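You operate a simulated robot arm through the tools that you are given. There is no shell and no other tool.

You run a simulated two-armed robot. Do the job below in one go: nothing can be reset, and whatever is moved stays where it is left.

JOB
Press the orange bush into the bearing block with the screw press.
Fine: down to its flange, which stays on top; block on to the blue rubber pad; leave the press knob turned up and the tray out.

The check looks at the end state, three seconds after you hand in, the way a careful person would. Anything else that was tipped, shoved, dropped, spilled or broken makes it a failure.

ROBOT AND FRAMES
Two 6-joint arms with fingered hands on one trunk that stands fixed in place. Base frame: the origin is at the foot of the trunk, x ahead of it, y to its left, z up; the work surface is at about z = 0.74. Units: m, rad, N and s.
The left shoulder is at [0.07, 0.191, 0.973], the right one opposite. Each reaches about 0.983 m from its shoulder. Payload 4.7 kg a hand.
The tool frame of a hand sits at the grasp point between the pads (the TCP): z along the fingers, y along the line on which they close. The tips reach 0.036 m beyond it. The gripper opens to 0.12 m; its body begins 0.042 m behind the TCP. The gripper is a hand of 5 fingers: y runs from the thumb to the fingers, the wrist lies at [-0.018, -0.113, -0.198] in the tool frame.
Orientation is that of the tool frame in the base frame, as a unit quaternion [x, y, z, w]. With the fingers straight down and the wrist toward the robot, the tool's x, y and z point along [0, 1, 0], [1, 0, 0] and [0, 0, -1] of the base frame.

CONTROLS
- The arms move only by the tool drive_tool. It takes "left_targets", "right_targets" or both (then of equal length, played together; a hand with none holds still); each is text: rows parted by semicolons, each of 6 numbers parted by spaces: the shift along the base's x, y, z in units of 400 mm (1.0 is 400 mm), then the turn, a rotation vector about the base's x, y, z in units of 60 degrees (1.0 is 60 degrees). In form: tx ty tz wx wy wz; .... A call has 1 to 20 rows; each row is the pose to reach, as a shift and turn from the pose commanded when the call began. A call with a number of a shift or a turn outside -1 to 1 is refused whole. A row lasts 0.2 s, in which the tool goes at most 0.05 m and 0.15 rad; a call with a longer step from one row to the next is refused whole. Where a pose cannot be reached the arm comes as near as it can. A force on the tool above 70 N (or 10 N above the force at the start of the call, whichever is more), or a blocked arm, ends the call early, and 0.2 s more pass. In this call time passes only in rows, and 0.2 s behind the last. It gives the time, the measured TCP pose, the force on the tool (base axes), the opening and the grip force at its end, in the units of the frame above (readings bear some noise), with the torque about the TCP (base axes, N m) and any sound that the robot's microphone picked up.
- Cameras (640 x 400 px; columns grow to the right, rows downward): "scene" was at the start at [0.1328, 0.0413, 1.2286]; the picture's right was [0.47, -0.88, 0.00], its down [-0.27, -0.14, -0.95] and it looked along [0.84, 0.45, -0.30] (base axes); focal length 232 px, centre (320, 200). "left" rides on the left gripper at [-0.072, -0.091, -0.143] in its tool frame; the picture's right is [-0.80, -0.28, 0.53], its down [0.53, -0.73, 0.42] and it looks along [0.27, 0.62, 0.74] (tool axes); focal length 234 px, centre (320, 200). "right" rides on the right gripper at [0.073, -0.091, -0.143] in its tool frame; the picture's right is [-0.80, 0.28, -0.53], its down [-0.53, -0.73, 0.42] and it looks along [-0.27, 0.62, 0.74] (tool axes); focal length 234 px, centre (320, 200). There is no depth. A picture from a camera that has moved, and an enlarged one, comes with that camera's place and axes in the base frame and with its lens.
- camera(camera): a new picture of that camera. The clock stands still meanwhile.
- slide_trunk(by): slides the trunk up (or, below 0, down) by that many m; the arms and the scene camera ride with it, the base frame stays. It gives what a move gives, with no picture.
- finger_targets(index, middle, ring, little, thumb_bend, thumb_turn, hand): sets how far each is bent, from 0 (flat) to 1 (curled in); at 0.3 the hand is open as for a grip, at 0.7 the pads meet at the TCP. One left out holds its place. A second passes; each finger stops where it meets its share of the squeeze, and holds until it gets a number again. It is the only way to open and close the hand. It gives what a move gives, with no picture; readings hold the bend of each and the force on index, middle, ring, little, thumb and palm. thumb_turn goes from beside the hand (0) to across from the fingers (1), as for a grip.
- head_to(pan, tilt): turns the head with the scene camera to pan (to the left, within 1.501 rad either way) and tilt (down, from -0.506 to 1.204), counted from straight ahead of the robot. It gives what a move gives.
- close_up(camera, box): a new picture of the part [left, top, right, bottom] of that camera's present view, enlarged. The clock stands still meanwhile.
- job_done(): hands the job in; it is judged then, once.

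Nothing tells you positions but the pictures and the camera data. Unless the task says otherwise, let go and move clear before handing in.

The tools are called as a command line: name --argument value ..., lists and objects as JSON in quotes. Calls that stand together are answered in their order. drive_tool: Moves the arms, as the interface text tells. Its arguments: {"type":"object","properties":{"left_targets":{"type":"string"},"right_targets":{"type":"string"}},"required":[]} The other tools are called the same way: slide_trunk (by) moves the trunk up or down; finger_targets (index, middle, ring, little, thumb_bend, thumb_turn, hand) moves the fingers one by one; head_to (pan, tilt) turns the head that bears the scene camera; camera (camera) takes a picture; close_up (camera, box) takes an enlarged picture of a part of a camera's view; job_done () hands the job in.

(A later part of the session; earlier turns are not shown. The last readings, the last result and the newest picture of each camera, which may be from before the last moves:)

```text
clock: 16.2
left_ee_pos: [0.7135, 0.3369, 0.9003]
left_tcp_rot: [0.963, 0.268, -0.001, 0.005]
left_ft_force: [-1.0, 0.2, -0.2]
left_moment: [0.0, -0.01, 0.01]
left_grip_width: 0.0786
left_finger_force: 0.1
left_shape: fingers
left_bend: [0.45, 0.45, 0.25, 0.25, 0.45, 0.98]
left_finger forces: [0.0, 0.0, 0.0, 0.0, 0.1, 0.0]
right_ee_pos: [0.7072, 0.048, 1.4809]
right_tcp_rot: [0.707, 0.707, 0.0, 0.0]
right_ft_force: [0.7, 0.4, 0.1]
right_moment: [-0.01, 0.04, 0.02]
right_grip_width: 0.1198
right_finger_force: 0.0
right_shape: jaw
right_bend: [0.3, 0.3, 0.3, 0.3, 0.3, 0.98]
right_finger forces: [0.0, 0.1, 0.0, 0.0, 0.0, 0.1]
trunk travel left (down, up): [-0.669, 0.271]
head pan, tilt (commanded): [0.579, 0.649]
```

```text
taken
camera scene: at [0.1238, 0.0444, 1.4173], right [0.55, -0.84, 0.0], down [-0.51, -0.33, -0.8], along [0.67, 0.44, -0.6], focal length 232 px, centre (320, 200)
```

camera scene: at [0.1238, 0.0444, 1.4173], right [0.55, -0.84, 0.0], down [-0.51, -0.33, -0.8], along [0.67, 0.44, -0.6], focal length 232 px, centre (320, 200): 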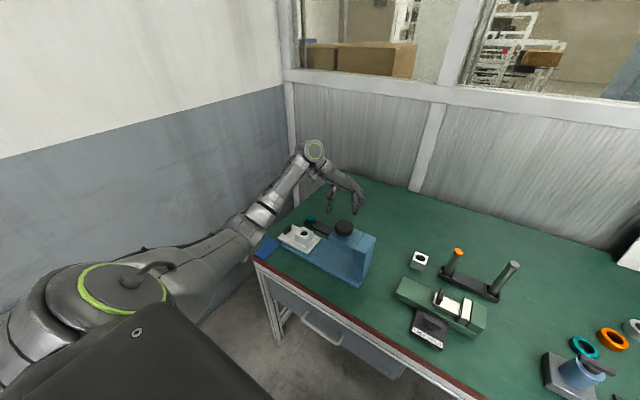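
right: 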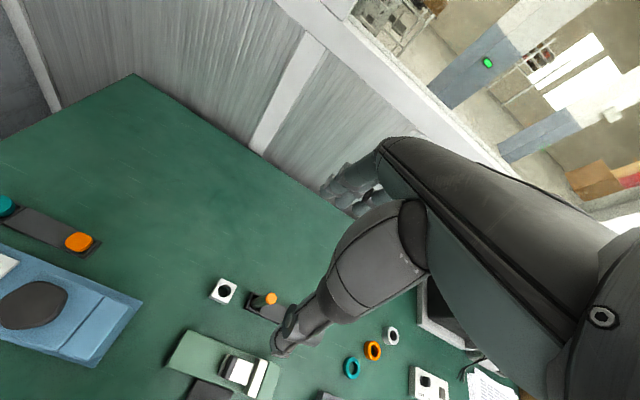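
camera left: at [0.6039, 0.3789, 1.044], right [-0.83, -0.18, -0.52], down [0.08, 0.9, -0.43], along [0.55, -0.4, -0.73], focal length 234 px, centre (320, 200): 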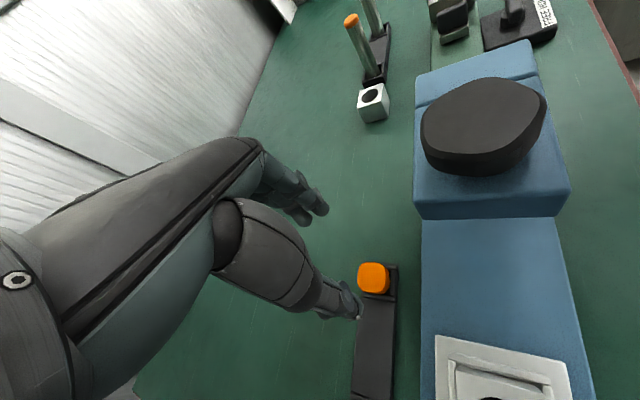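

The hand is about 59° round; two thirds there. I'll finish the quarter turn with smaller steps.

drive_tool --left_targets "0 0 0 0.002 0 -0.13; 0 0 0 0.004 0 -0.26; 0 0 0 0.007 0 -0.39; 0 0 0 0.0095 0 -0.518"

camera --camera "left"

close_up --camera "scene" --box '[265, 130, 395, 290]'

```text
clock: 17.2
left_ee_pos: [0.7123, 0.3388, 0.9001]
left_tcp_rot: [1.0, 0.0, -0.002, -0.001]
left_ft_force: [-1.0, 0.1, -0.8]
left_moment: [-0.02, -0.01, 0.0]
left_grip_width: 0.0784
left_finger_force: 0.1
left_shape: fingers
left_bend: [0.45, 0.45, 0.25, 0.25, 0.45, 0.98]
left_finger forces: [0.0, 0.0, 0.0, 0.0, 0.1, 0.0]
right_ee_pos: [0.707, 0.0479, 1.4801]
right_tcp_rot: [0.707, 0.708, 0.0, -0.001]
right_ft_force: [0.1, 0.1, -0.7]
right_moment: [-0.01, 0.02, 0.0]
right_grip_width: 0.1197
right_finger_force: 0.0
right_shape: jaw
right_bend: [0.3, 0.3, 0.3, 0.3, 0.3, 0.98]
right_finger forces: [0.0, 0.0, 0.0, 0.1, 0.1, 0.1]
trunk travel left (down, up): [-0.669, 0.271]
head pan, tilt (commanded): [0.579, 0.649]
```

```text
taken
camera left: at [0.6405, 0.4284, 1.0447], right [-0.81, 0.28, -0.52], down [0.53, 0.73, -0.43], along [0.26, -0.62, -0.74], focal length 234 px, centre (320, 200)
```

left: 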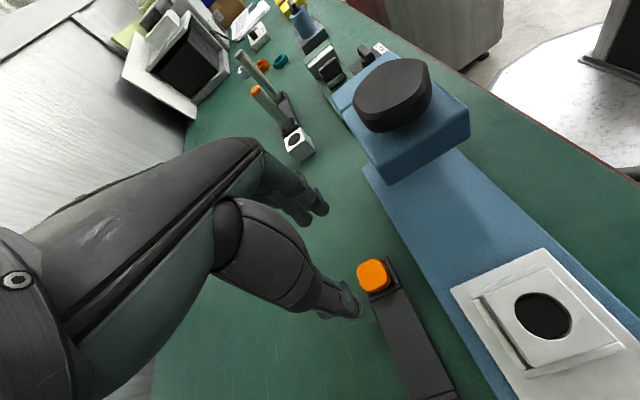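

```text
2.50 times, centred on (330, 210) of scene
camera zoom: at [0.1239, 0.0441, 1.4173], right [0.55, -0.84, 0.0], down [-0.51, -0.33, -0.8], along [0.67, 0.44, -0.6], focal length 579 px, centre (295, 175)
```

zoom: 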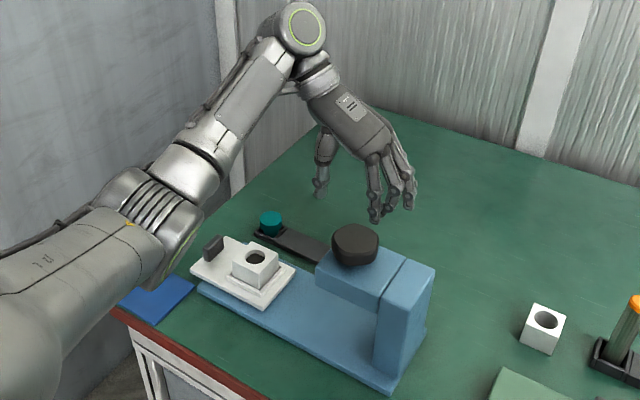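

The quarter turn is done and the view is open. I'll zoom on the bush, bore and press head again for a third position fix.

close_up --camera "left" --box '[330, 240, 420, 320]'

close_up --camera "left" --box '[450, 240, 640, 400]'

close_up --camera "left" --box '[330, 40, 490, 200]'

```text
5.00 times, centred on (375, 280) of left
camera zoom: at [0.6405, 0.4284, 1.0447], right [-0.81, 0.28, -0.52], down [0.53, 0.73, -0.43], along [0.26, -0.62, -0.74], focal length 1171 px, centre (45, -200)
```

zoom: 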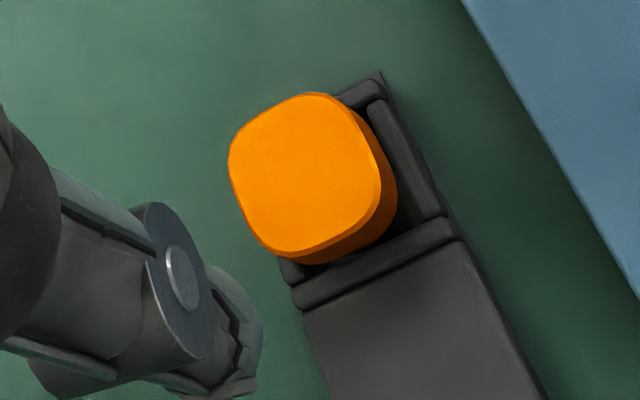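

```text
2.50 times, centred on (545, 320) of left
camera zoom: at [0.6405, 0.4284, 1.0447], right [-0.81, 0.28, -0.52], down [0.53, 0.73, -0.43], along [0.26, -0.62, -0.74], focal length 585 px, centre (-242, -100)
```

zoom: 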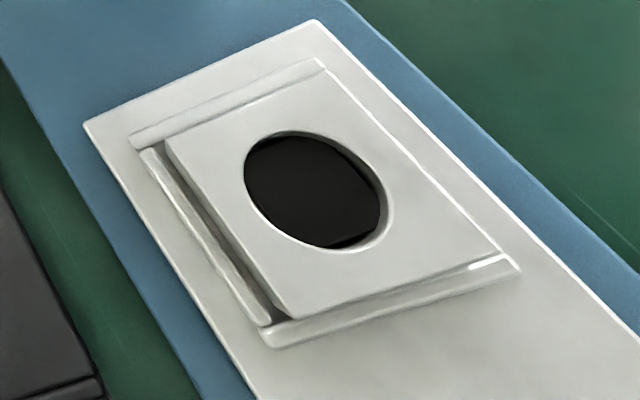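

```text
2.50 times, centred on (410, 120) of left
camera zoom: at [0.6405, 0.4284, 1.0447], right [-0.81, 0.28, -0.52], down [0.53, 0.73, -0.43], along [0.26, -0.62, -0.74], focal length 585 px, centre (95, 400)
```

zoom: 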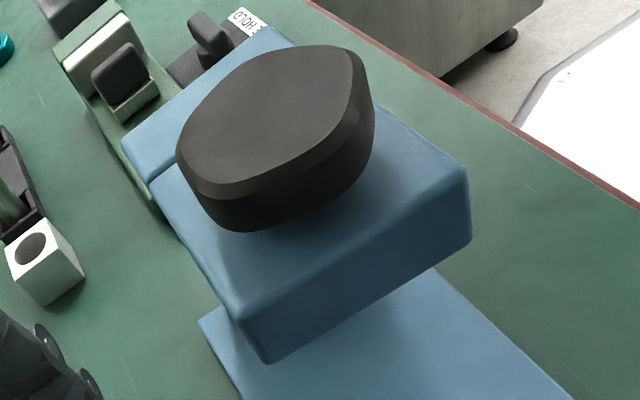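

The third fix agrees: bush at (0.7115, 0.340), bore at (0.601, 0.430). I'll now descend onto the bush with the fingers still open.

drive_tool --left_targets "-0.005 0.002 -0.08 0 0 0; -0.01 0.003 -0.16 0 0 0; -0.0125 0.004 -0.245 0 0 0"

close_up --camera "left" --box '[240, 140, 420, 320]'

close_up --camera "scene" --box '[290, 160, 390, 270]'

```text
clock: 18.0
left_ee_pos: [0.7057, 0.3357, 0.8008]
left_tcp_rot: [1.0, 0.0, -0.002, -0.001]
left_ft_force: [0.6, 1.0, -0.6]
left_moment: [0.01, 0.0, -0.02]
left_grip_width: 0.0787
left_finger_force: 0.1
left_shape: fingers
left_bend: [0.45, 0.45, 0.25, 0.25, 0.45, 0.98]
left_finger forces: [0.1, 0.0, 0.1, 0.1, 0.0, 0.0]
right_ee_pos: [0.7064, 0.0486, 1.4802]
right_tcp_rot: [0.707, 0.707, 0.0, 0.001]
right_ft_force: [0.5, 0.1, 0.7]
right_moment: [0.02, 0.02, -0.01]
right_grip_width: 0.1199
right_finger_force: 0.1
right_shape: jaw
right_bend: [0.3, 0.3, 0.3, 0.3, 0.3, 0.98]
right_finger forces: [0.0, 0.1, 0.0, 0.1, 0.0, 0.0]
trunk travel left (down, up): [-0.669, 0.271]
head pan, tilt (commanded): [0.579, 0.649]
```

```text
2.22 times, centred on (330, 230) of left
camera zoom: at [0.6348, 0.4267, 0.9456], right [-0.81, 0.28, -0.52], down [0.53, 0.73, -0.42], along [0.27, -0.62, -0.74], focal length 520 px, centre (298, 133)
```

zoom: 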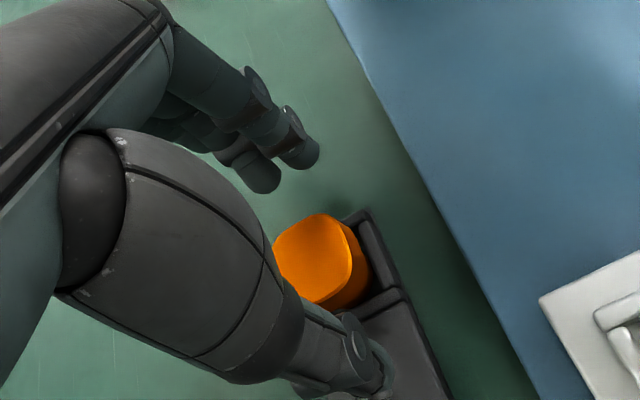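

```text
3.64 times, centred on (340, 215) of scene
camera zoom: at [0.1238, 0.0448, 1.4174], right [0.55, -0.84, 0.0], down [-0.51, -0.33, -0.8], along [0.67, 0.44, -0.61], focal length 843 px, centre (247, 146)
```

zoom: 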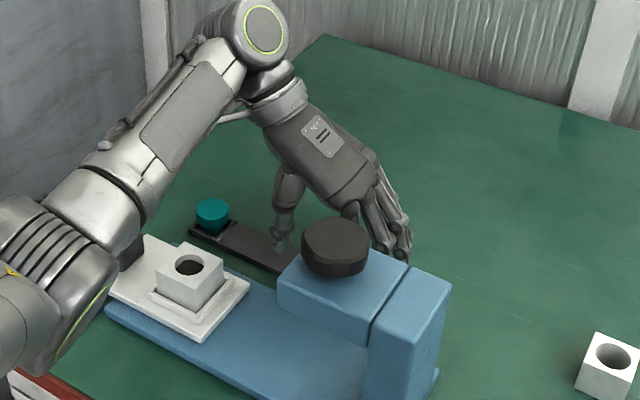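

The bush sits between thumb and fingers; the hand needs about 4 mm toward +y and a few millimetres lower. I'll do that and start closing.

drive_tool --left_targets "0.001 0.011 -0.02 0 0 0"

finger_targets --hand "left" --index 0.54 --middle 0.54 --thumb_bend 0.54

close_up --camera "left" --box '[240, 140, 420, 320]'

```text
clock: 18.4
left_ee_pos: [0.7057, 0.3418, 0.7934]
left_tcp_rot: [1.0, 0.0, -0.002, -0.001]
left_ft_force: [-0.3, 0.6, -0.1]
left_moment: [-0.01, 0.0, 0.02]
left_grip_width: 0.0786
left_finger_force: 0.0
left_shape: fingers
left_bend: [0.45, 0.45, 0.25, 0.25, 0.45, 0.98]
left_finger forces: [0.0, 0.0, 0.1, 0.0, 0.1, 0.1]
right_ee_pos: [0.7067, 0.0495, 1.4805]
right_tcp_rot: [0.707, 0.707, 0.0, -0.001]
right_ft_force: [-0.3, -0.4, 0.9]
right_moment: [0.01, 0.0, 0.02]
right_grip_width: 0.12
right_finger_force: 0.1
right_shape: jaw
right_bend: [0.3, 0.3, 0.3, 0.3, 0.3, 0.98]
right_finger forces: [0.0, 0.1, 0.1, 0.0, 0.0, 0.0]
trunk travel left (down, up): [-0.669, 0.271]
head pan, tilt (commanded): [0.579, 0.649]
```

```text
clock: 19.4
left_ee_pos: [0.7062, 0.3427, 0.7926]
left_tcp_rot: [1.0, 0.002, -0.001, -0.001]
left_ft_force: [-0.1, -0.7, -0.2]
left_moment: [-0.03, 0.0, -0.02]
left_grip_width: 0.0517
left_finger_force: 0.2
left_shape: fingers
left_bend: [0.54, 0.54, 0.25, 0.25, 0.54, 0.98]
left_finger forces: [0.1, 0.1, 0.0, 0.0, 0.0, 0.0]
right_ee_pos: [0.7072, 0.0478, 1.479]
right_tcp_rot: [0.707, 0.707, -0.001, 0.0]
right_ft_force: [-1.2, 0.4, 0.2]
right_moment: [-0.01, 0.03, -0.02]
right_grip_width: 0.1197
right_finger_force: 0.1
right_shape: jaw
right_bend: [0.3, 0.3, 0.3, 0.3, 0.3, 0.98]
right_finger forces: [0.0, 0.0, 0.0, 0.0, 0.0, 0.0]
trunk travel left (down, up): [-0.669, 0.271]
head pan, tilt (commanded): [0.579, 0.649]
```

```text
2.22 times, centred on (330, 230) of left
camera zoom: at [0.6349, 0.4325, 0.9384], right [-0.81, 0.28, -0.52], down [0.53, 0.73, -0.43], along [0.27, -0.62, -0.74], focal length 520 px, centre (298, 133)
```

zoom: 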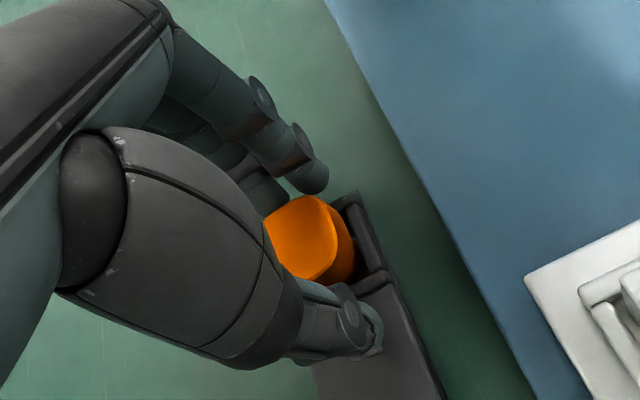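

The flange is centred between index/middle and thumb with about 9 mm either side. I'll close onto it.

finger_targets --hand "left" --index 0.66 --middle 0.66 --thumb_bend 0.66

close_up --camera "left" --box '[240, 140, 420, 320]'

```text
clock: 20.4
left_ee_pos: [0.707, 0.3413, 0.7935]
left_tcp_rot: [1.0, 0.002, -0.002, 0.0]
left_ft_force: [1.3, -4.3, 0.7]
left_moment: [-0.17, -0.07, -0.05]
left_grip_width: 0.0316
left_finger_force: 7.7
left_shape: fingers
left_bend: [0.61, 0.62, 0.25, 0.25, 0.61, 0.97]
left_finger forces: [3.8, 5.5, 0.0, 0.1, 5.8, 0.1]
right_ee_pos: [0.7064, 0.0476, 1.4799]
right_tcp_rot: [0.707, 0.707, 0.0, 0.0]
right_ft_force: [-0.1, -0.4, -0.3]
right_moment: [-0.01, 0.02, 0.0]
right_grip_width: 0.1197
right_finger_force: 0.0
right_shape: jaw
right_bend: [0.3, 0.3, 0.3, 0.3, 0.3, 0.98]
right_finger forces: [0.0, 0.0, 0.0, 0.0, 0.0, 0.0]
trunk travel left (down, up): [-0.669, 0.271]
head pan, tilt (commanded): [0.579, 0.649]
```

```text
2.22 times, centred on (330, 230) of left
camera zoom: at [0.6351, 0.4318, 0.9385], right [-0.81, 0.28, -0.52], down [0.53, 0.73, -0.43], along [0.27, -0.62, -0.74], focal length 520 px, centre (298, 133)
```

zoom: 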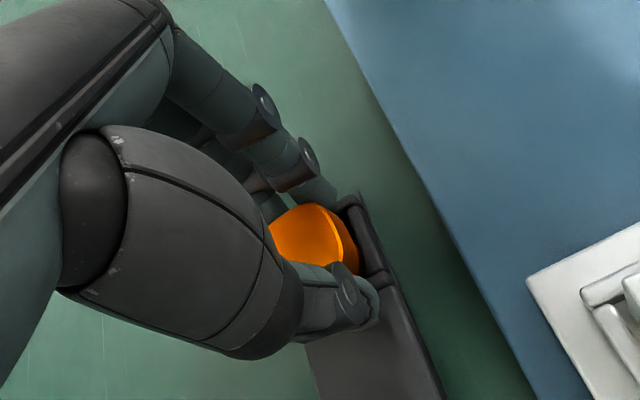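

The flange is gripped at 31.6 mm with solid forces on index, middle and thumb. I'll lift it straight up out of the pocket.

drive_tool --left_targets "0 -0.002 0.02 0 0 0; 0 -0.002 0.06 0 0 0; 0 -0.002 0.13 0 0 0; 0 -0.002 0.2 0 0 0"

close_up --camera "left" --box '[240, 140, 420, 320]'

close_up --camera "scene" --box '[290, 150, 390, 260]'

```text
clock: 21.4
left_ee_pos: [0.7074, 0.3437, 0.8741]
left_tcp_rot: [1.0, 0.002, -0.001, -0.001]
left_ft_force: [-0.2, 0.0, 0.1]
left_moment: [0.02, -0.02, 0.0]
left_grip_width: 0.0316
left_finger_force: 7.5
left_shape: fingers
left_bend: [0.62, 0.63, 0.25, 0.25, 0.61, 0.97]
left_finger forces: [3.2, 3.9, 0.1, 0.0, 7.3, 0.1]
right_ee_pos: [0.7068, 0.049, 1.4807]
right_tcp_rot: [0.707, 0.708, 0.0, 0.0]
right_ft_force: [0.0, 0.3, 0.8]
right_moment: [-0.01, -0.04, -0.01]
right_grip_width: 0.1199
right_finger_force: 0.1
right_shape: jaw
right_bend: [0.3, 0.3, 0.3, 0.3, 0.3, 0.98]
right_finger forces: [0.0, 0.1, 0.0, 0.0, 0.1, 0.0]
trunk travel left (down, up): [-0.669, 0.271]
head pan, tilt (commanded): [0.579, 0.649]
```

```text
2.22 times, centred on (330, 230) of left
camera zoom: at [0.6354, 0.4337, 1.0185], right [-0.81, 0.28, -0.52], down [0.53, 0.74, -0.42], along [0.27, -0.62, -0.74], focal length 520 px, centre (298, 133)
```

zoom: 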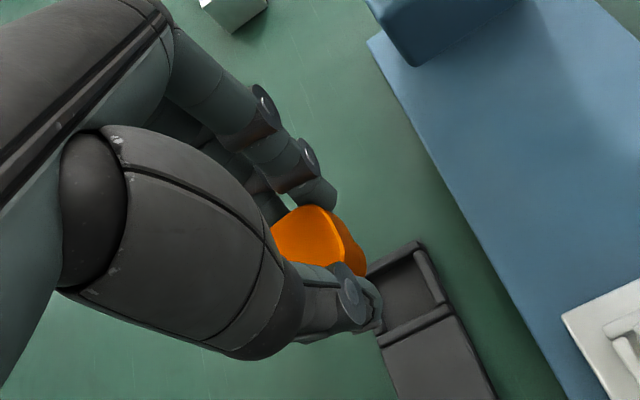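

```text
3.64 times, centred on (340, 205) of scene
camera zoom: at [0.1229, 0.0446, 1.4174], right [0.55, -0.84, 0.0], down [-0.51, -0.33, -0.8], along [0.67, 0.44, -0.6], focal length 843 px, centre (247, 182)
```

zoom: 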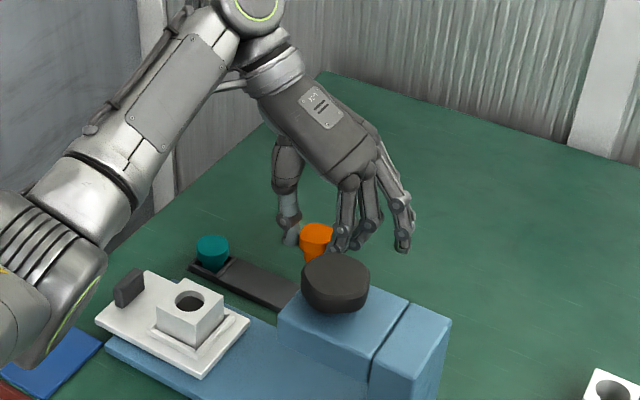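

The bush is out of its pocket. I'll zoom on it from the head camera to check that it hangs straight and see its body.

close_up --camera "scene" --box '[318, 200, 352, 235]'

close_up --camera "left" --box '[300, 190, 360, 250]'

```text
11.43 times, centred on (335, 218) of scene
camera zoom: at [0.1229, 0.0446, 1.4174], right [0.55, -0.84, 0.0], down [-0.51, -0.33, -0.8], along [0.67, 0.44, -0.6], focal length 2649 px, centre (149, 0)
```

zoom: 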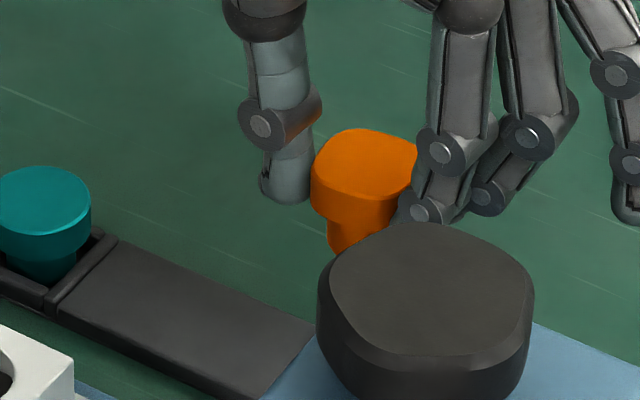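

```text
6.67 times, centred on (330, 220) of left
camera zoom: at [0.6354, 0.4337, 1.0185], right [-0.81, 0.28, -0.52], down [0.53, 0.74, -0.42], along [0.27, -0.62, -0.74], focal length 1561 px, centre (253, 67)
```

zoom: 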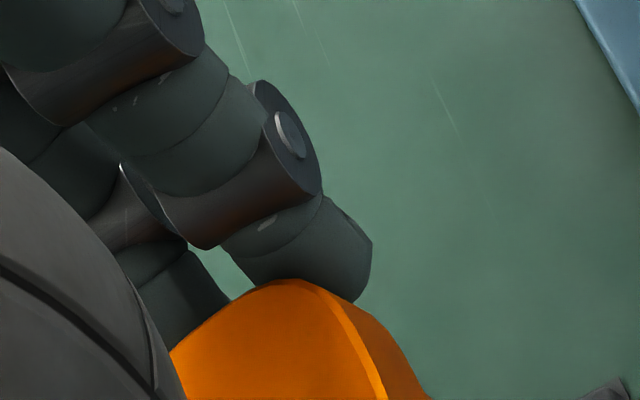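

The bush hangs upright. I'll carry it over the block's bore at a safe height and compare positions in the same picture.

drive_tool --left_targets "0 0 0.0375 0 0 0; -0.069 0.054 0.0375 0 0 0; -0.138 0.108 0.0375 0 0 0; -0.206 0.162 0.0375 0 0 0; -0.275 0.216 0.0375 0 0 0"

camera --camera "left"

close_up --camera "scene" --box '[270, 180, 350, 260]'

camera --camera "scene"

```text
clock: 22.6
left_ee_pos: [0.5954, 0.4313, 0.8889]
left_tcp_rot: [1.0, 0.001, -0.002, 0.001]
left_ft_force: [-0.4, -0.3, 0.0]
left_moment: [-0.01, -0.01, 0.0]
left_grip_width: 0.0316
left_finger_force: 7.5
left_shape: fingers
left_bend: [0.62, 0.63, 0.25, 0.25, 0.61, 0.97]
left_finger forces: [3.1, 3.8, 0.1, 0.0, 7.3, 0.0]
right_ee_pos: [0.7046, 0.0508, 1.4833]
right_tcp_rot: [0.707, 0.707, 0.0, 0.002]
right_ft_force: [-0.7, 0.2, 0.7]
right_moment: [-0.04, -0.01, -0.02]
right_grip_width: 0.1197
right_finger_force: 0.0
right_shape: jaw
right_bend: [0.3, 0.3, 0.3, 0.3, 0.3, 0.98]
right_finger forces: [0.0, 0.0, 0.0, 0.1, 0.0, 0.0]
trunk travel left (down, up): [-0.669, 0.271]
head pan, tilt (commanded): [0.579, 0.649]
```

```text
taken
camera left: at [0.5236, 0.5221, 1.0333], right [-0.81, 0.28, -0.52], down [0.53, 0.73, -0.43], along [0.27, -0.62, -0.74], focal length 234 px, centre (320, 200)
```

left: 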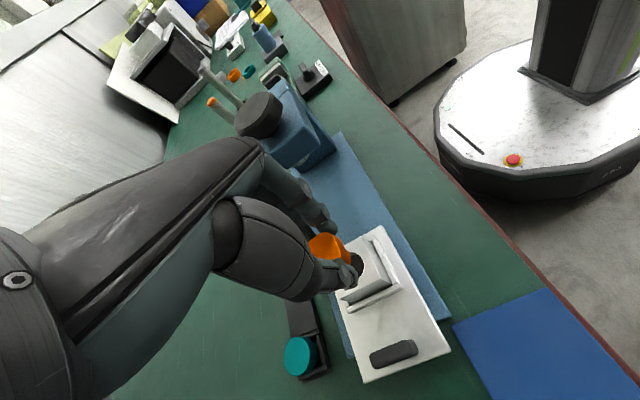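

```text
5.00 times, centred on (310, 220) of scene
camera zoom: at [0.1219, 0.046, 1.4175], right [0.55, -0.84, 0.0], down [-0.51, -0.33, -0.8], along [0.67, 0.44, -0.6], focal length 1159 px, centre (370, 100)
```

zoom: 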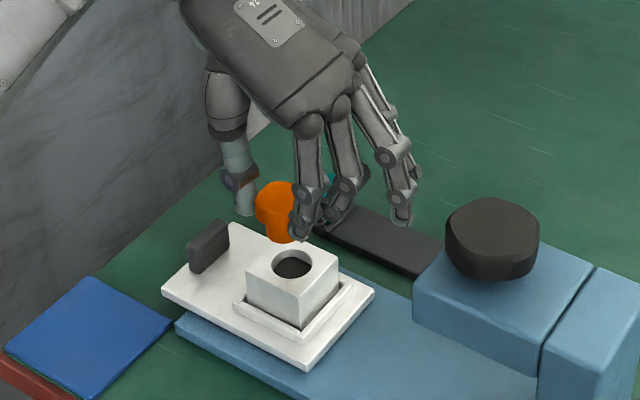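

```text
taken
camera scene: at [0.1219, 0.046, 1.4175], right [0.55, -0.84, 0.0], down [-0.51, -0.33, -0.8], along [0.67, 0.44, -0.6], focal length 232 px, centre (320, 200)
```

scene: 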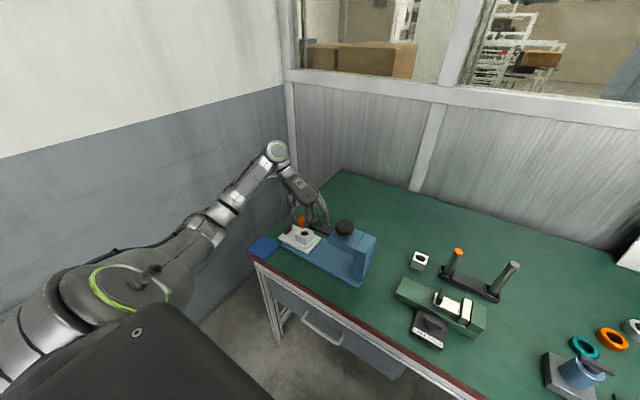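

Both bush and bore are visible from the head. I'll zoom tightly to measure the offset between them.

close_up --camera "scene" --box '[290, 208, 322, 244]'

close_up --camera "left" --box '[290, 210, 420, 310]'

```text
11.11 times, centred on (306, 226) of scene
camera zoom: at [0.1219, 0.046, 1.4175], right [0.55, -0.84, 0.0], down [-0.51, -0.33, -0.8], along [0.67, 0.44, -0.6], focal length 2575 px, centre (476, -89)
```

zoom: 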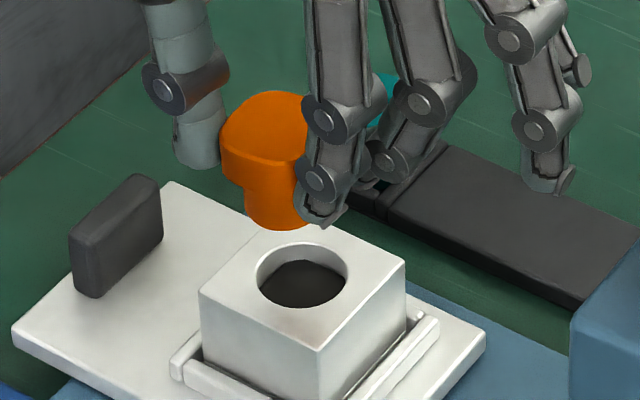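

```text
4.00 times, centred on (355, 260) of left
camera zoom: at [0.5236, 0.5221, 1.0333], right [-0.81, 0.28, -0.52], down [0.53, 0.73, -0.43], along [0.27, -0.62, -0.74], focal length 937 px, centre (180, -40)
```

zoom: 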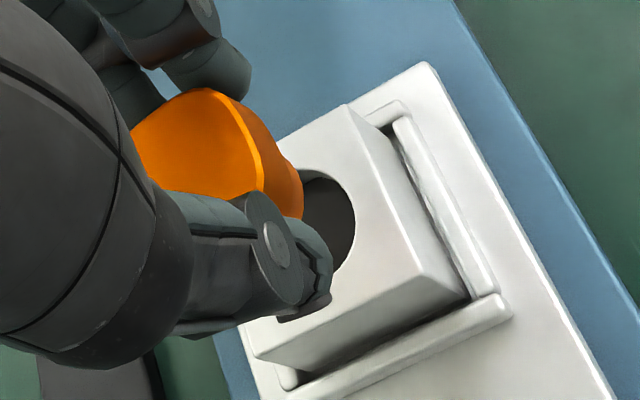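

I need a tighter look at the bush body against the bore to get the offset right.

close_up --camera "scene" --box '[298, 214, 314, 238]'

close_up --camera "left" --box '[310, 225, 390, 290]'

```text
16.00 times, centred on (306, 226) of scene
camera zoom: at [0.1219, 0.046, 1.4175], right [0.55, -0.84, 0.0], down [-0.51, -0.33, -0.8], along [0.67, 0.44, -0.6], focal length 3708 px, centre (544, -216)
```

zoom: 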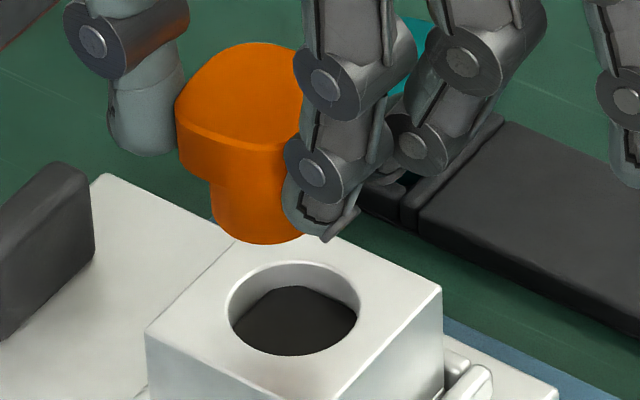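

```text
6.15 times, centred on (350, 258) of left
camera zoom: at [0.5236, 0.5221, 1.0333], right [-0.81, 0.28, -0.52], down [0.53, 0.73, -0.43], along [0.27, -0.62, -0.74], focal length 1441 px, centre (135, -154)
```

zoom: 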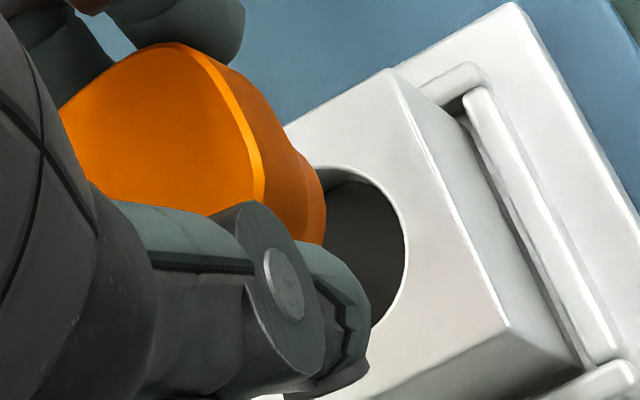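

The bush axis appears about 4 mm too far in +y relative to the bore. I'll correct that and lower until the bush bottom is just above the block, where the comparison is easier.

drive_tool --left_targets "0.001 -0.005 -0.03 0 0 0; 0.001 -0.009 -0.06 0 0 0"

close_up --camera "scene" --box '[298, 218, 314, 242]'

close_up --camera "left" --box '[310, 225, 390, 290]'

```text
clock: 23.2
left_ee_pos: [0.597, 0.4279, 0.8646]
left_tcp_rot: [1.0, 0.002, -0.002, -0.001]
left_ft_force: [1.0, -0.1, -0.1]
left_moment: [-0.01, 0.01, -0.01]
left_grip_width: 0.0317
left_finger_force: 6.7
left_shape: fingers
left_bend: [0.62, 0.63, 0.25, 0.25, 0.61, 0.97]
left_finger forces: [3.1, 3.8, 0.0, 0.0, 7.3, 0.0]
right_ee_pos: [0.7059, 0.0477, 1.481]
right_tcp_rot: [0.708, 0.707, 0.0, -0.001]
right_ft_force: [-0.6, -0.3, 0.5]
right_moment: [-0.02, -0.03, -0.02]
right_grip_width: 0.1196
right_finger_force: 0.1
right_shape: jaw
right_bend: [0.3, 0.3, 0.3, 0.3, 0.3, 0.98]
right_finger forces: [0.0, 0.1, 0.0, 0.1, 0.0, 0.0]
trunk travel left (down, up): [-0.669, 0.271]
head pan, tilt (commanded): [0.579, 0.649]
```

```text
16.00 times, centred on (306, 230) of scene
camera zoom: at [0.1233, 0.045, 1.4174], right [0.55, -0.84, 0.0], down [-0.51, -0.33, -0.8], along [0.67, 0.44, -0.6], focal length 3708 px, centre (544, -280)
```

zoom: 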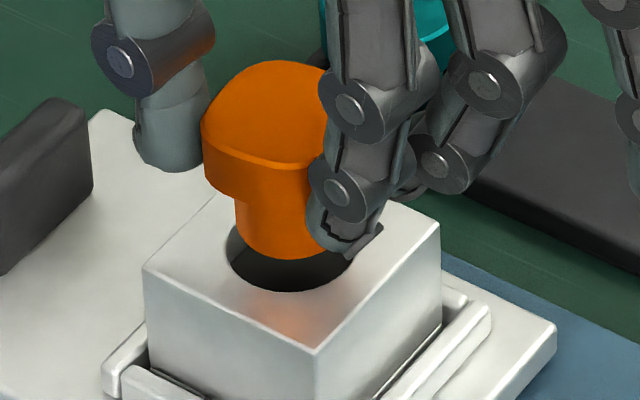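

```text
6.15 times, centred on (350, 258) of left
camera zoom: at [0.5261, 0.5176, 1.009], right [-0.81, 0.28, -0.52], down [0.53, 0.73, -0.43], along [0.27, -0.62, -0.74], focal length 1441 px, centre (135, -154)
```

zoom: 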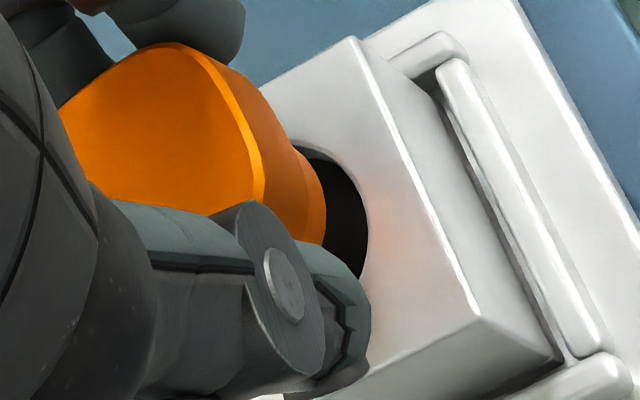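

From both cameras the bush is roughly 2 mm too far in +x and close in y. I'll shift it and lower a further 3 mm, then check.

drive_tool --left_targets "-0.0055 -0.001 -0.008 0 0 0"

close_up --camera "scene" --box '[298, 218, 314, 242]'

close_up --camera "left" --box '[310, 225, 390, 290]'

```text
clock: 23.6
left_ee_pos: [0.5956, 0.4263, 0.8604]
left_tcp_rot: [1.0, 0.001, -0.002, 0.0]
left_ft_force: [-0.4, -0.6, -0.6]
left_moment: [-0.01, 0.0, 0.01]
left_grip_width: 0.0315
left_finger_force: 7.2
left_shape: fingers
left_bend: [0.62, 0.63, 0.25, 0.25, 0.61, 0.97]
left_finger forces: [3.1, 3.9, 0.0, 0.1, 7.3, 0.0]
right_ee_pos: [0.7067, 0.0487, 1.4812]
right_tcp_rot: [0.707, 0.707, 0.0, 0.0]
right_ft_force: [0.6, -0.6, 0.4]
right_moment: [-0.01, 0.04, 0.02]
right_grip_width: 0.1198
right_finger_force: 0.0
right_shape: jaw
right_bend: [0.3, 0.3, 0.3, 0.3, 0.3, 0.98]
right_finger forces: [0.0, 0.0, 0.1, 0.1, 0.0, 0.0]
trunk travel left (down, up): [-0.669, 0.271]
head pan, tilt (commanded): [0.579, 0.649]
```

```text
16.00 times, centred on (306, 230) of scene
camera zoom: at [0.1232, 0.045, 1.4174], right [0.55, -0.84, 0.0], down [-0.51, -0.33, -0.8], along [0.67, 0.44, -0.6], focal length 3708 px, centre (544, -280)
```

zoom: 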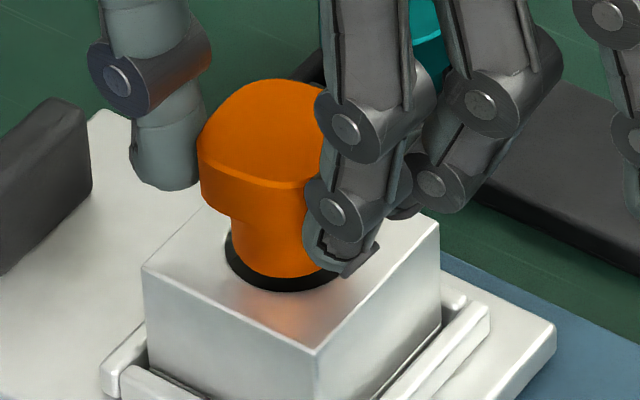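

```text
6.15 times, centred on (350, 258) of left
camera zoom: at [0.5239, 0.5169, 1.0054], right [-0.81, 0.28, -0.52], down [0.53, 0.73, -0.43], along [0.27, -0.62, -0.74], focal length 1441 px, centre (135, -154)
```

zoom: 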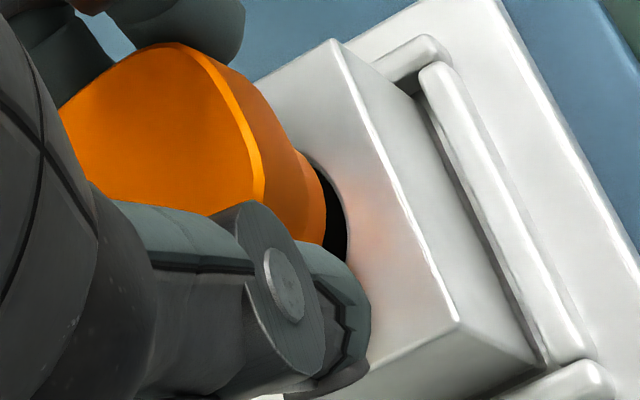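

Alignment now looks close to centred, with an even dark gap. I'll lower another 3 mm and check force and picture.

drive_tool --left_targets "0 0 -0.0075 0 0 0"

close_up --camera "scene" --box '[298, 218, 314, 242]'

close_up --camera "left" --box '[310, 225, 390, 290]'

```text
clock: 24.0
left_ee_pos: [0.5956, 0.4262, 0.8569]
left_tcp_rot: [1.0, 0.002, -0.002, -0.001]
left_ft_force: [0.1, 0.1, -0.4]
left_moment: [-0.04, -0.04, 0.03]
left_grip_width: 0.0315
left_finger_force: 7.3
left_shape: fingers
left_bend: [0.62, 0.63, 0.25, 0.25, 0.61, 0.97]
left_finger forces: [3.1, 3.9, 0.0, 0.0, 7.3, 0.1]
right_ee_pos: [0.7065, 0.0478, 1.4813]
right_tcp_rot: [0.707, 0.707, 0.0, 0.001]
right_ft_force: [1.2, 0.4, -0.4]
right_moment: [0.03, -0.03, -0.02]
right_grip_width: 0.1196
right_finger_force: 0.0
right_shape: jaw
right_bend: [0.3, 0.3, 0.3, 0.3, 0.3, 0.98]
right_finger forces: [0.1, 0.1, 0.0, 0.0, 0.1, 0.0]
trunk travel left (down, up): [-0.669, 0.271]
head pan, tilt (commanded): [0.579, 0.649]
```

```text
16.00 times, centred on (306, 230) of scene
camera zoom: at [0.1235, 0.0446, 1.4174], right [0.55, -0.84, 0.0], down [-0.51, -0.33, -0.8], along [0.67, 0.44, -0.6], focal length 3708 px, centre (544, -280)
```

zoom: 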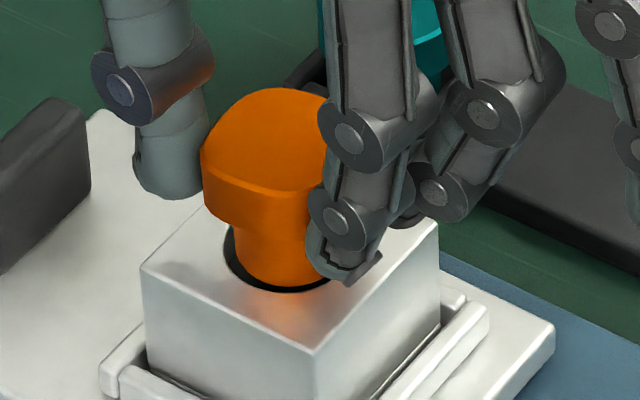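

```text
6.15 times, centred on (350, 258) of left
camera zoom: at [0.5244, 0.5162, 1.0027], right [-0.81, 0.28, -0.52], down [0.53, 0.73, -0.43], along [0.27, -0.62, -0.74], focal length 1441 px, centre (135, -154)
```

zoom: 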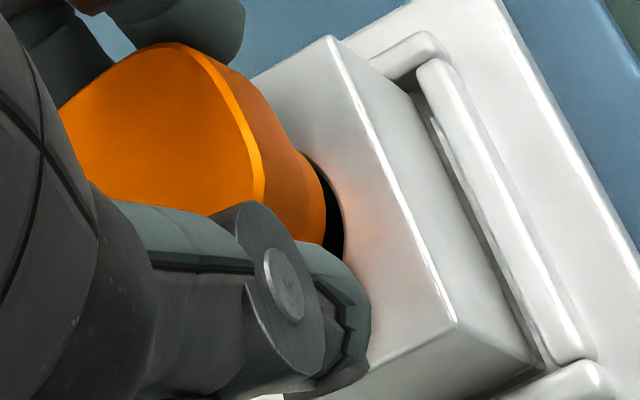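

Nearly there: a sub-millimetre shift toward −x, +y would centre it. I'll do that while lowering 2 mm.

drive_tool --left_targets "-0.0015 0.002 -0.006 0 0 0"

close_up --camera "scene" --box '[298, 218, 314, 242]'

close_up --camera "left" --box '[310, 225, 390, 290]'

```text
clock: 24.4
left_ee_pos: [0.5957, 0.4258, 0.857]
left_tcp_rot: [1.0, 0.002, 0.0, -0.001]
left_ft_force: [2.4, -0.6, 4.0]
left_moment: [0.0, -0.05, -0.02]
left_grip_width: 0.0318
left_finger_force: 7.1
left_shape: fingers
left_bend: [0.62, 0.63, 0.25, 0.25, 0.61, 0.97]
left_finger forces: [3.2, 4.1, 0.1, 0.1, 7.3, 0.0]
right_ee_pos: [0.7069, 0.0474, 1.4818]
right_tcp_rot: [0.707, 0.707, 0.0, 0.0]
right_ft_force: [0.4, -0.2, 0.1]
right_moment: [-0.02, -0.01, -0.01]
right_grip_width: 0.12
right_finger_force: 0.1
right_shape: jaw
right_bend: [0.3, 0.3, 0.3, 0.3, 0.3, 0.98]
right_finger forces: [0.0, 0.1, 0.0, 0.0, 0.1, 0.0]
trunk travel left (down, up): [-0.669, 0.271]
head pan, tilt (commanded): [0.579, 0.649]
```

```text
16.00 times, centred on (306, 230) of scene
camera zoom: at [0.123, 0.044, 1.4175], right [0.55, -0.84, 0.0], down [-0.51, -0.33, -0.8], along [0.67, 0.44, -0.6], focal length 3708 px, centre (544, -280)
```

zoom: 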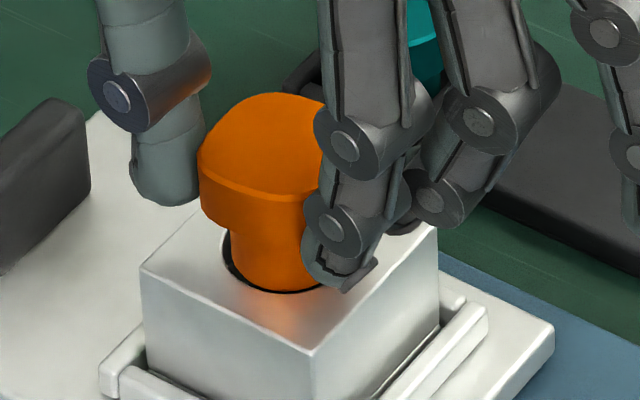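

```text
6.15 times, centred on (350, 258) of left
camera zoom: at [0.5233, 0.5165, 1.0012], right [-0.81, 0.28, -0.52], down [0.53, 0.73, -0.42], along [0.27, -0.62, -0.74], focal length 1441 px, centre (135, -154)
```

zoom: 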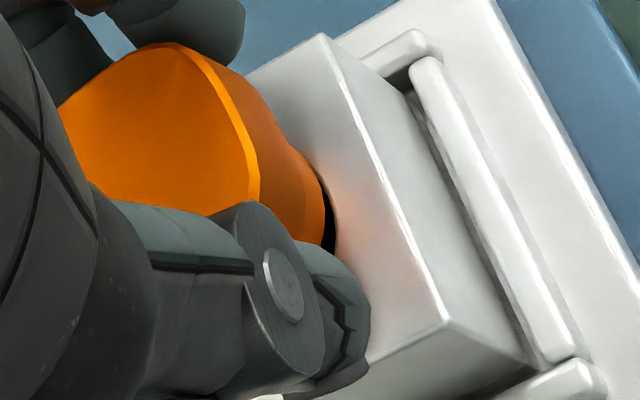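

Light contact: the rim pushes the bush toward +x, so it sits slightly too near. I'll shift about 1 mm in +x and lower gently.

drive_tool --left_targets "0.0022 0.0008 0 0 0 0; 0.0022 0.0008 -0.003 0 0 0"

close_up --camera "scene" --box '[298, 218, 314, 242]'

close_up --camera "left" --box '[310, 225, 390, 290]'

```text
clock: 25.0
left_ee_pos: [0.597, 0.4278, 0.8557]
left_tcp_rot: [1.0, 0.002, -0.001, -0.001]
left_ft_force: [1.8, -0.8, 7.3]
left_moment: [0.01, -0.03, -0.01]
left_grip_width: 0.0315
left_finger_force: 8.3
left_shape: fingers
left_bend: [0.62, 0.63, 0.25, 0.25, 0.61, 0.97]
left_finger forces: [3.9, 4.6, 0.1, 0.1, 7.2, 0.0]
right_ee_pos: [0.7065, 0.0472, 1.4824]
right_tcp_rot: [0.707, 0.707, 0.0, 0.0]
right_ft_force: [-0.8, -0.3, 0.6]
right_moment: [0.0, -0.02, 0.0]
right_grip_width: 0.1198
right_finger_force: 0.0
right_shape: jaw
right_bend: [0.3, 0.3, 0.3, 0.3, 0.3, 0.98]
right_finger forces: [0.0, 0.0, 0.0, 0.1, 0.0, 0.0]
trunk travel left (down, up): [-0.669, 0.271]
head pan, tilt (commanded): [0.579, 0.649]
```

```text
16.00 times, centred on (306, 230) of scene
camera zoom: at [0.1228, 0.0438, 1.4175], right [0.55, -0.84, 0.0], down [-0.51, -0.33, -0.8], along [0.67, 0.44, -0.6], focal length 3708 px, centre (544, -280)
```

zoom: 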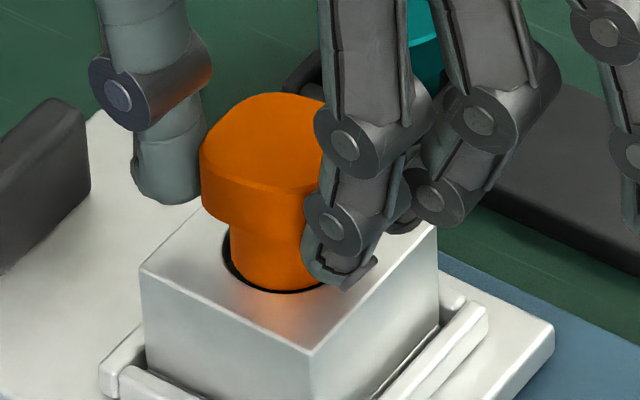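

```text
6.15 times, centred on (350, 258) of left
camera zoom: at [0.5243, 0.5171, 1.0003], right [-0.81, 0.28, -0.52], down [0.53, 0.73, -0.42], along [0.27, -0.62, -0.74], focal length 1441 px, centre (135, -154)
```

zoom: 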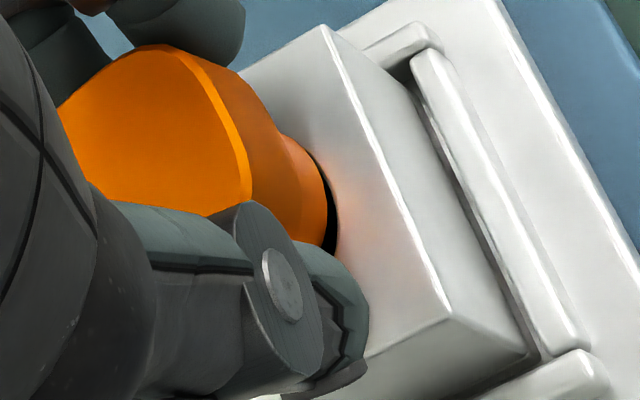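

Force is about 7 N with the rim still pushing toward +x, so the bush sits on the near edge of the chamfer. I'll nudge +x a little more.

drive_tool --left_targets "0.0022 0 0 0 0 0; 0.0022 0 -0.002 0 0 0"

close_up --camera "scene" --box '[298, 218, 314, 242]'

close_up --camera "left" --box '[310, 225, 390, 290]'

```text
clock: 25.6
left_ee_pos: [0.5964, 0.4265, 0.8543]
left_tcp_rot: [1.0, 0.002, -0.001, -0.001]
left_ft_force: [1.6, 0.4, 3.8]
left_moment: [0.02, -0.01, -0.01]
left_grip_width: 0.0295
left_finger_force: 6.1
left_shape: fingers
left_bend: [0.63, 0.63, 0.25, 0.25, 0.61, 0.97]
left_finger forces: [3.3, 3.3, 0.1, 0.1, 5.6, 0.0]
right_ee_pos: [0.7069, 0.0479, 1.481]
right_tcp_rot: [0.707, 0.707, 0.0, 0.0]
right_ft_force: [-0.4, 0.3, 0.5]
right_moment: [0.03, 0.01, 0.01]
right_grip_width: 0.1198
right_finger_force: 0.0
right_shape: jaw
right_bend: [0.3, 0.3, 0.3, 0.3, 0.3, 0.98]
right_finger forces: [0.0, 0.1, 0.0, 0.0, 0.1, 0.0]
trunk travel left (down, up): [-0.669, 0.271]
head pan, tilt (commanded): [0.579, 0.649]
```

```text
16.00 times, centred on (306, 230) of scene
camera zoom: at [0.123, 0.0442, 1.4174], right [0.55, -0.84, 0.0], down [-0.51, -0.33, -0.8], along [0.67, 0.44, -0.6], focal length 3708 px, centre (544, -280)
```

zoom: 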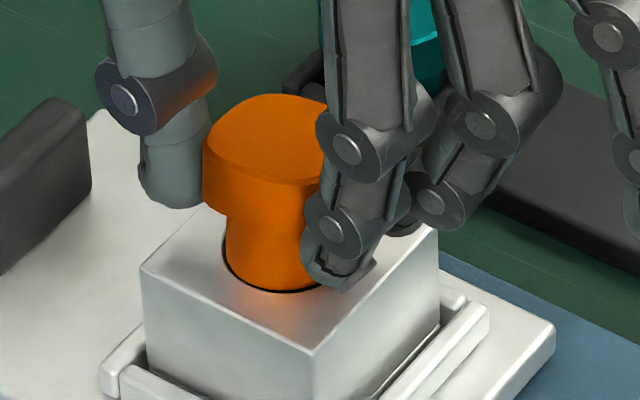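

```text
6.15 times, centred on (350, 258) of left
camera zoom: at [0.5253, 0.5171, 0.9982], right [-0.81, 0.28, -0.52], down [0.53, 0.73, -0.43], along [0.27, -0.62, -0.74], focal length 1441 px, centre (135, -154)
```

zoom: 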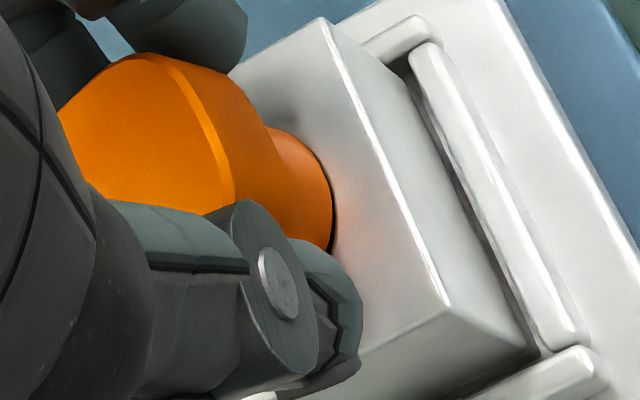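

The bush moved in the grip: it may have tilted slightly as its lower end settled into the bore. I'll look closely before going on.

close_up --camera "scene" --box '[300, 220, 312, 238]'

close_up --camera "left" --box '[320, 230, 370, 275]'

camera --camera "right"

```text
16.00 times, centred on (306, 229) of scene
camera zoom: at [0.123, 0.0442, 1.4174], right [0.55, -0.84, 0.0], down [-0.51, -0.33, -0.8], along [0.67, 0.44, -0.6], focal length 3708 px, centre (544, -264)
```

zoom: 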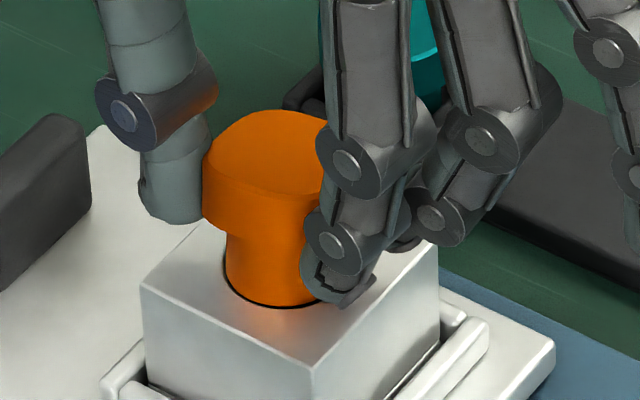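

```text
8.89 times, centred on (345, 252) of left
camera zoom: at [0.5253, 0.5171, 0.9982], right [-0.81, 0.28, -0.52], down [0.53, 0.73, -0.43], along [0.27, -0.62, -0.74], focal length 2082 px, centre (98, -267)
```

zoom: 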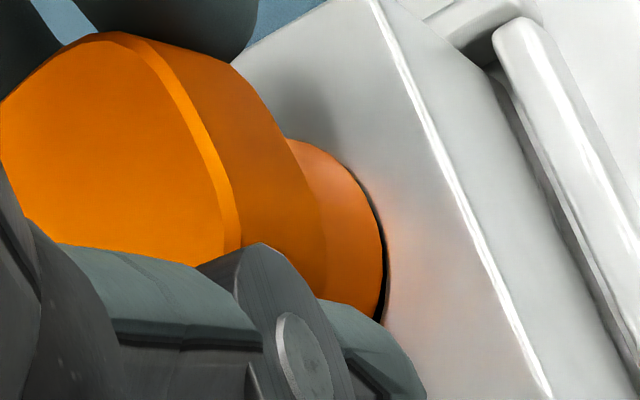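

```text
taken
camera right: at [0.6142, 0.1206, 1.6245], right [0.28, -0.8, 0.53], down [-0.73, -0.53, -0.42], along [0.62, -0.27, -0.74], focal length 234 px, centre (320, 200)
```

right: 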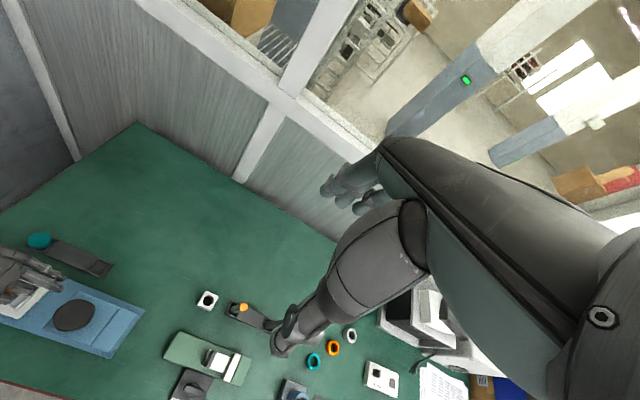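

The bush foot is in the chamfer but its top leans about 1 mm toward +x, −y. I'll shift the hand back by about that much to right it.

drive_tool --left_targets "-0.002 0.003 0.001 0 0 0; -0.002 0.003 0 0 0 0"

close_up --camera "scene" --box '[300, 220, 312, 238]'

close_up --camera "left" --box '[320, 230, 370, 275]'

```text
clock: 26.2
left_ee_pos: [0.5966, 0.4282, 0.8546]
left_tcp_rot: [1.0, 0.001, -0.001, -0.001]
left_ft_force: [0.2, -1.1, 2.9]
left_moment: [0.0, -0.03, -0.01]
left_grip_width: 0.0282
left_finger_force: 6.0
left_shape: fingers
left_bend: [0.63, 0.64, 0.25, 0.25, 0.62, 0.97]
left_finger forces: [2.8, 3.3, 0.0, 0.0, 5.5, 0.0]
right_ee_pos: [0.7065, 0.0479, 1.4806]
right_tcp_rot: [0.707, 0.707, 0.0, 0.0]
right_ft_force: [-0.1, 0.8, -0.2]
right_moment: [0.0, 0.0, 0.01]
right_grip_width: 0.1199
right_finger_force: 0.1
right_shape: jaw
right_bend: [0.3, 0.3, 0.3, 0.3, 0.3, 0.98]
right_finger forces: [0.1, 0.1, 0.1, 0.1, 0.1, 0.0]
trunk travel left (down, up): [-0.669, 0.271]
head pan, tilt (commanded): [0.579, 0.649]
```

```text
16.00 times, centred on (306, 229) of scene
camera zoom: at [0.1232, 0.0445, 1.4174], right [0.55, -0.84, 0.0], down [-0.51, -0.33, -0.8], along [0.67, 0.44, -0.6], focal length 3708 px, centre (544, -264)
```

zoom: 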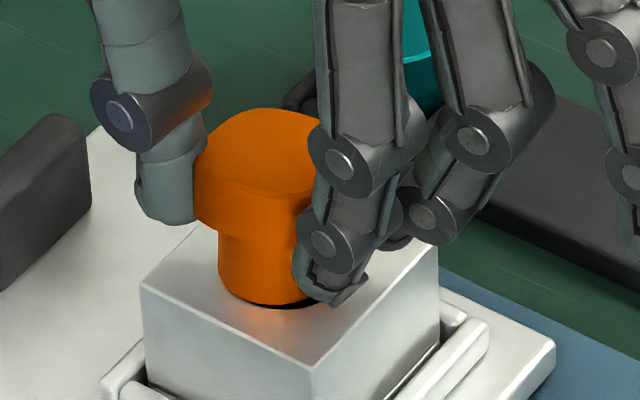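

```text
8.89 times, centred on (345, 252) of left
camera zoom: at [0.5244, 0.5184, 0.9984], right [-0.81, 0.28, -0.52], down [0.53, 0.74, -0.43], along [0.27, -0.62, -0.74], focal length 2082 px, centre (98, -267)
```

zoom: 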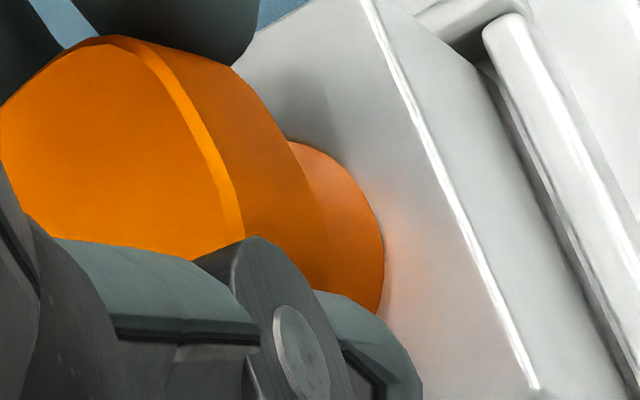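

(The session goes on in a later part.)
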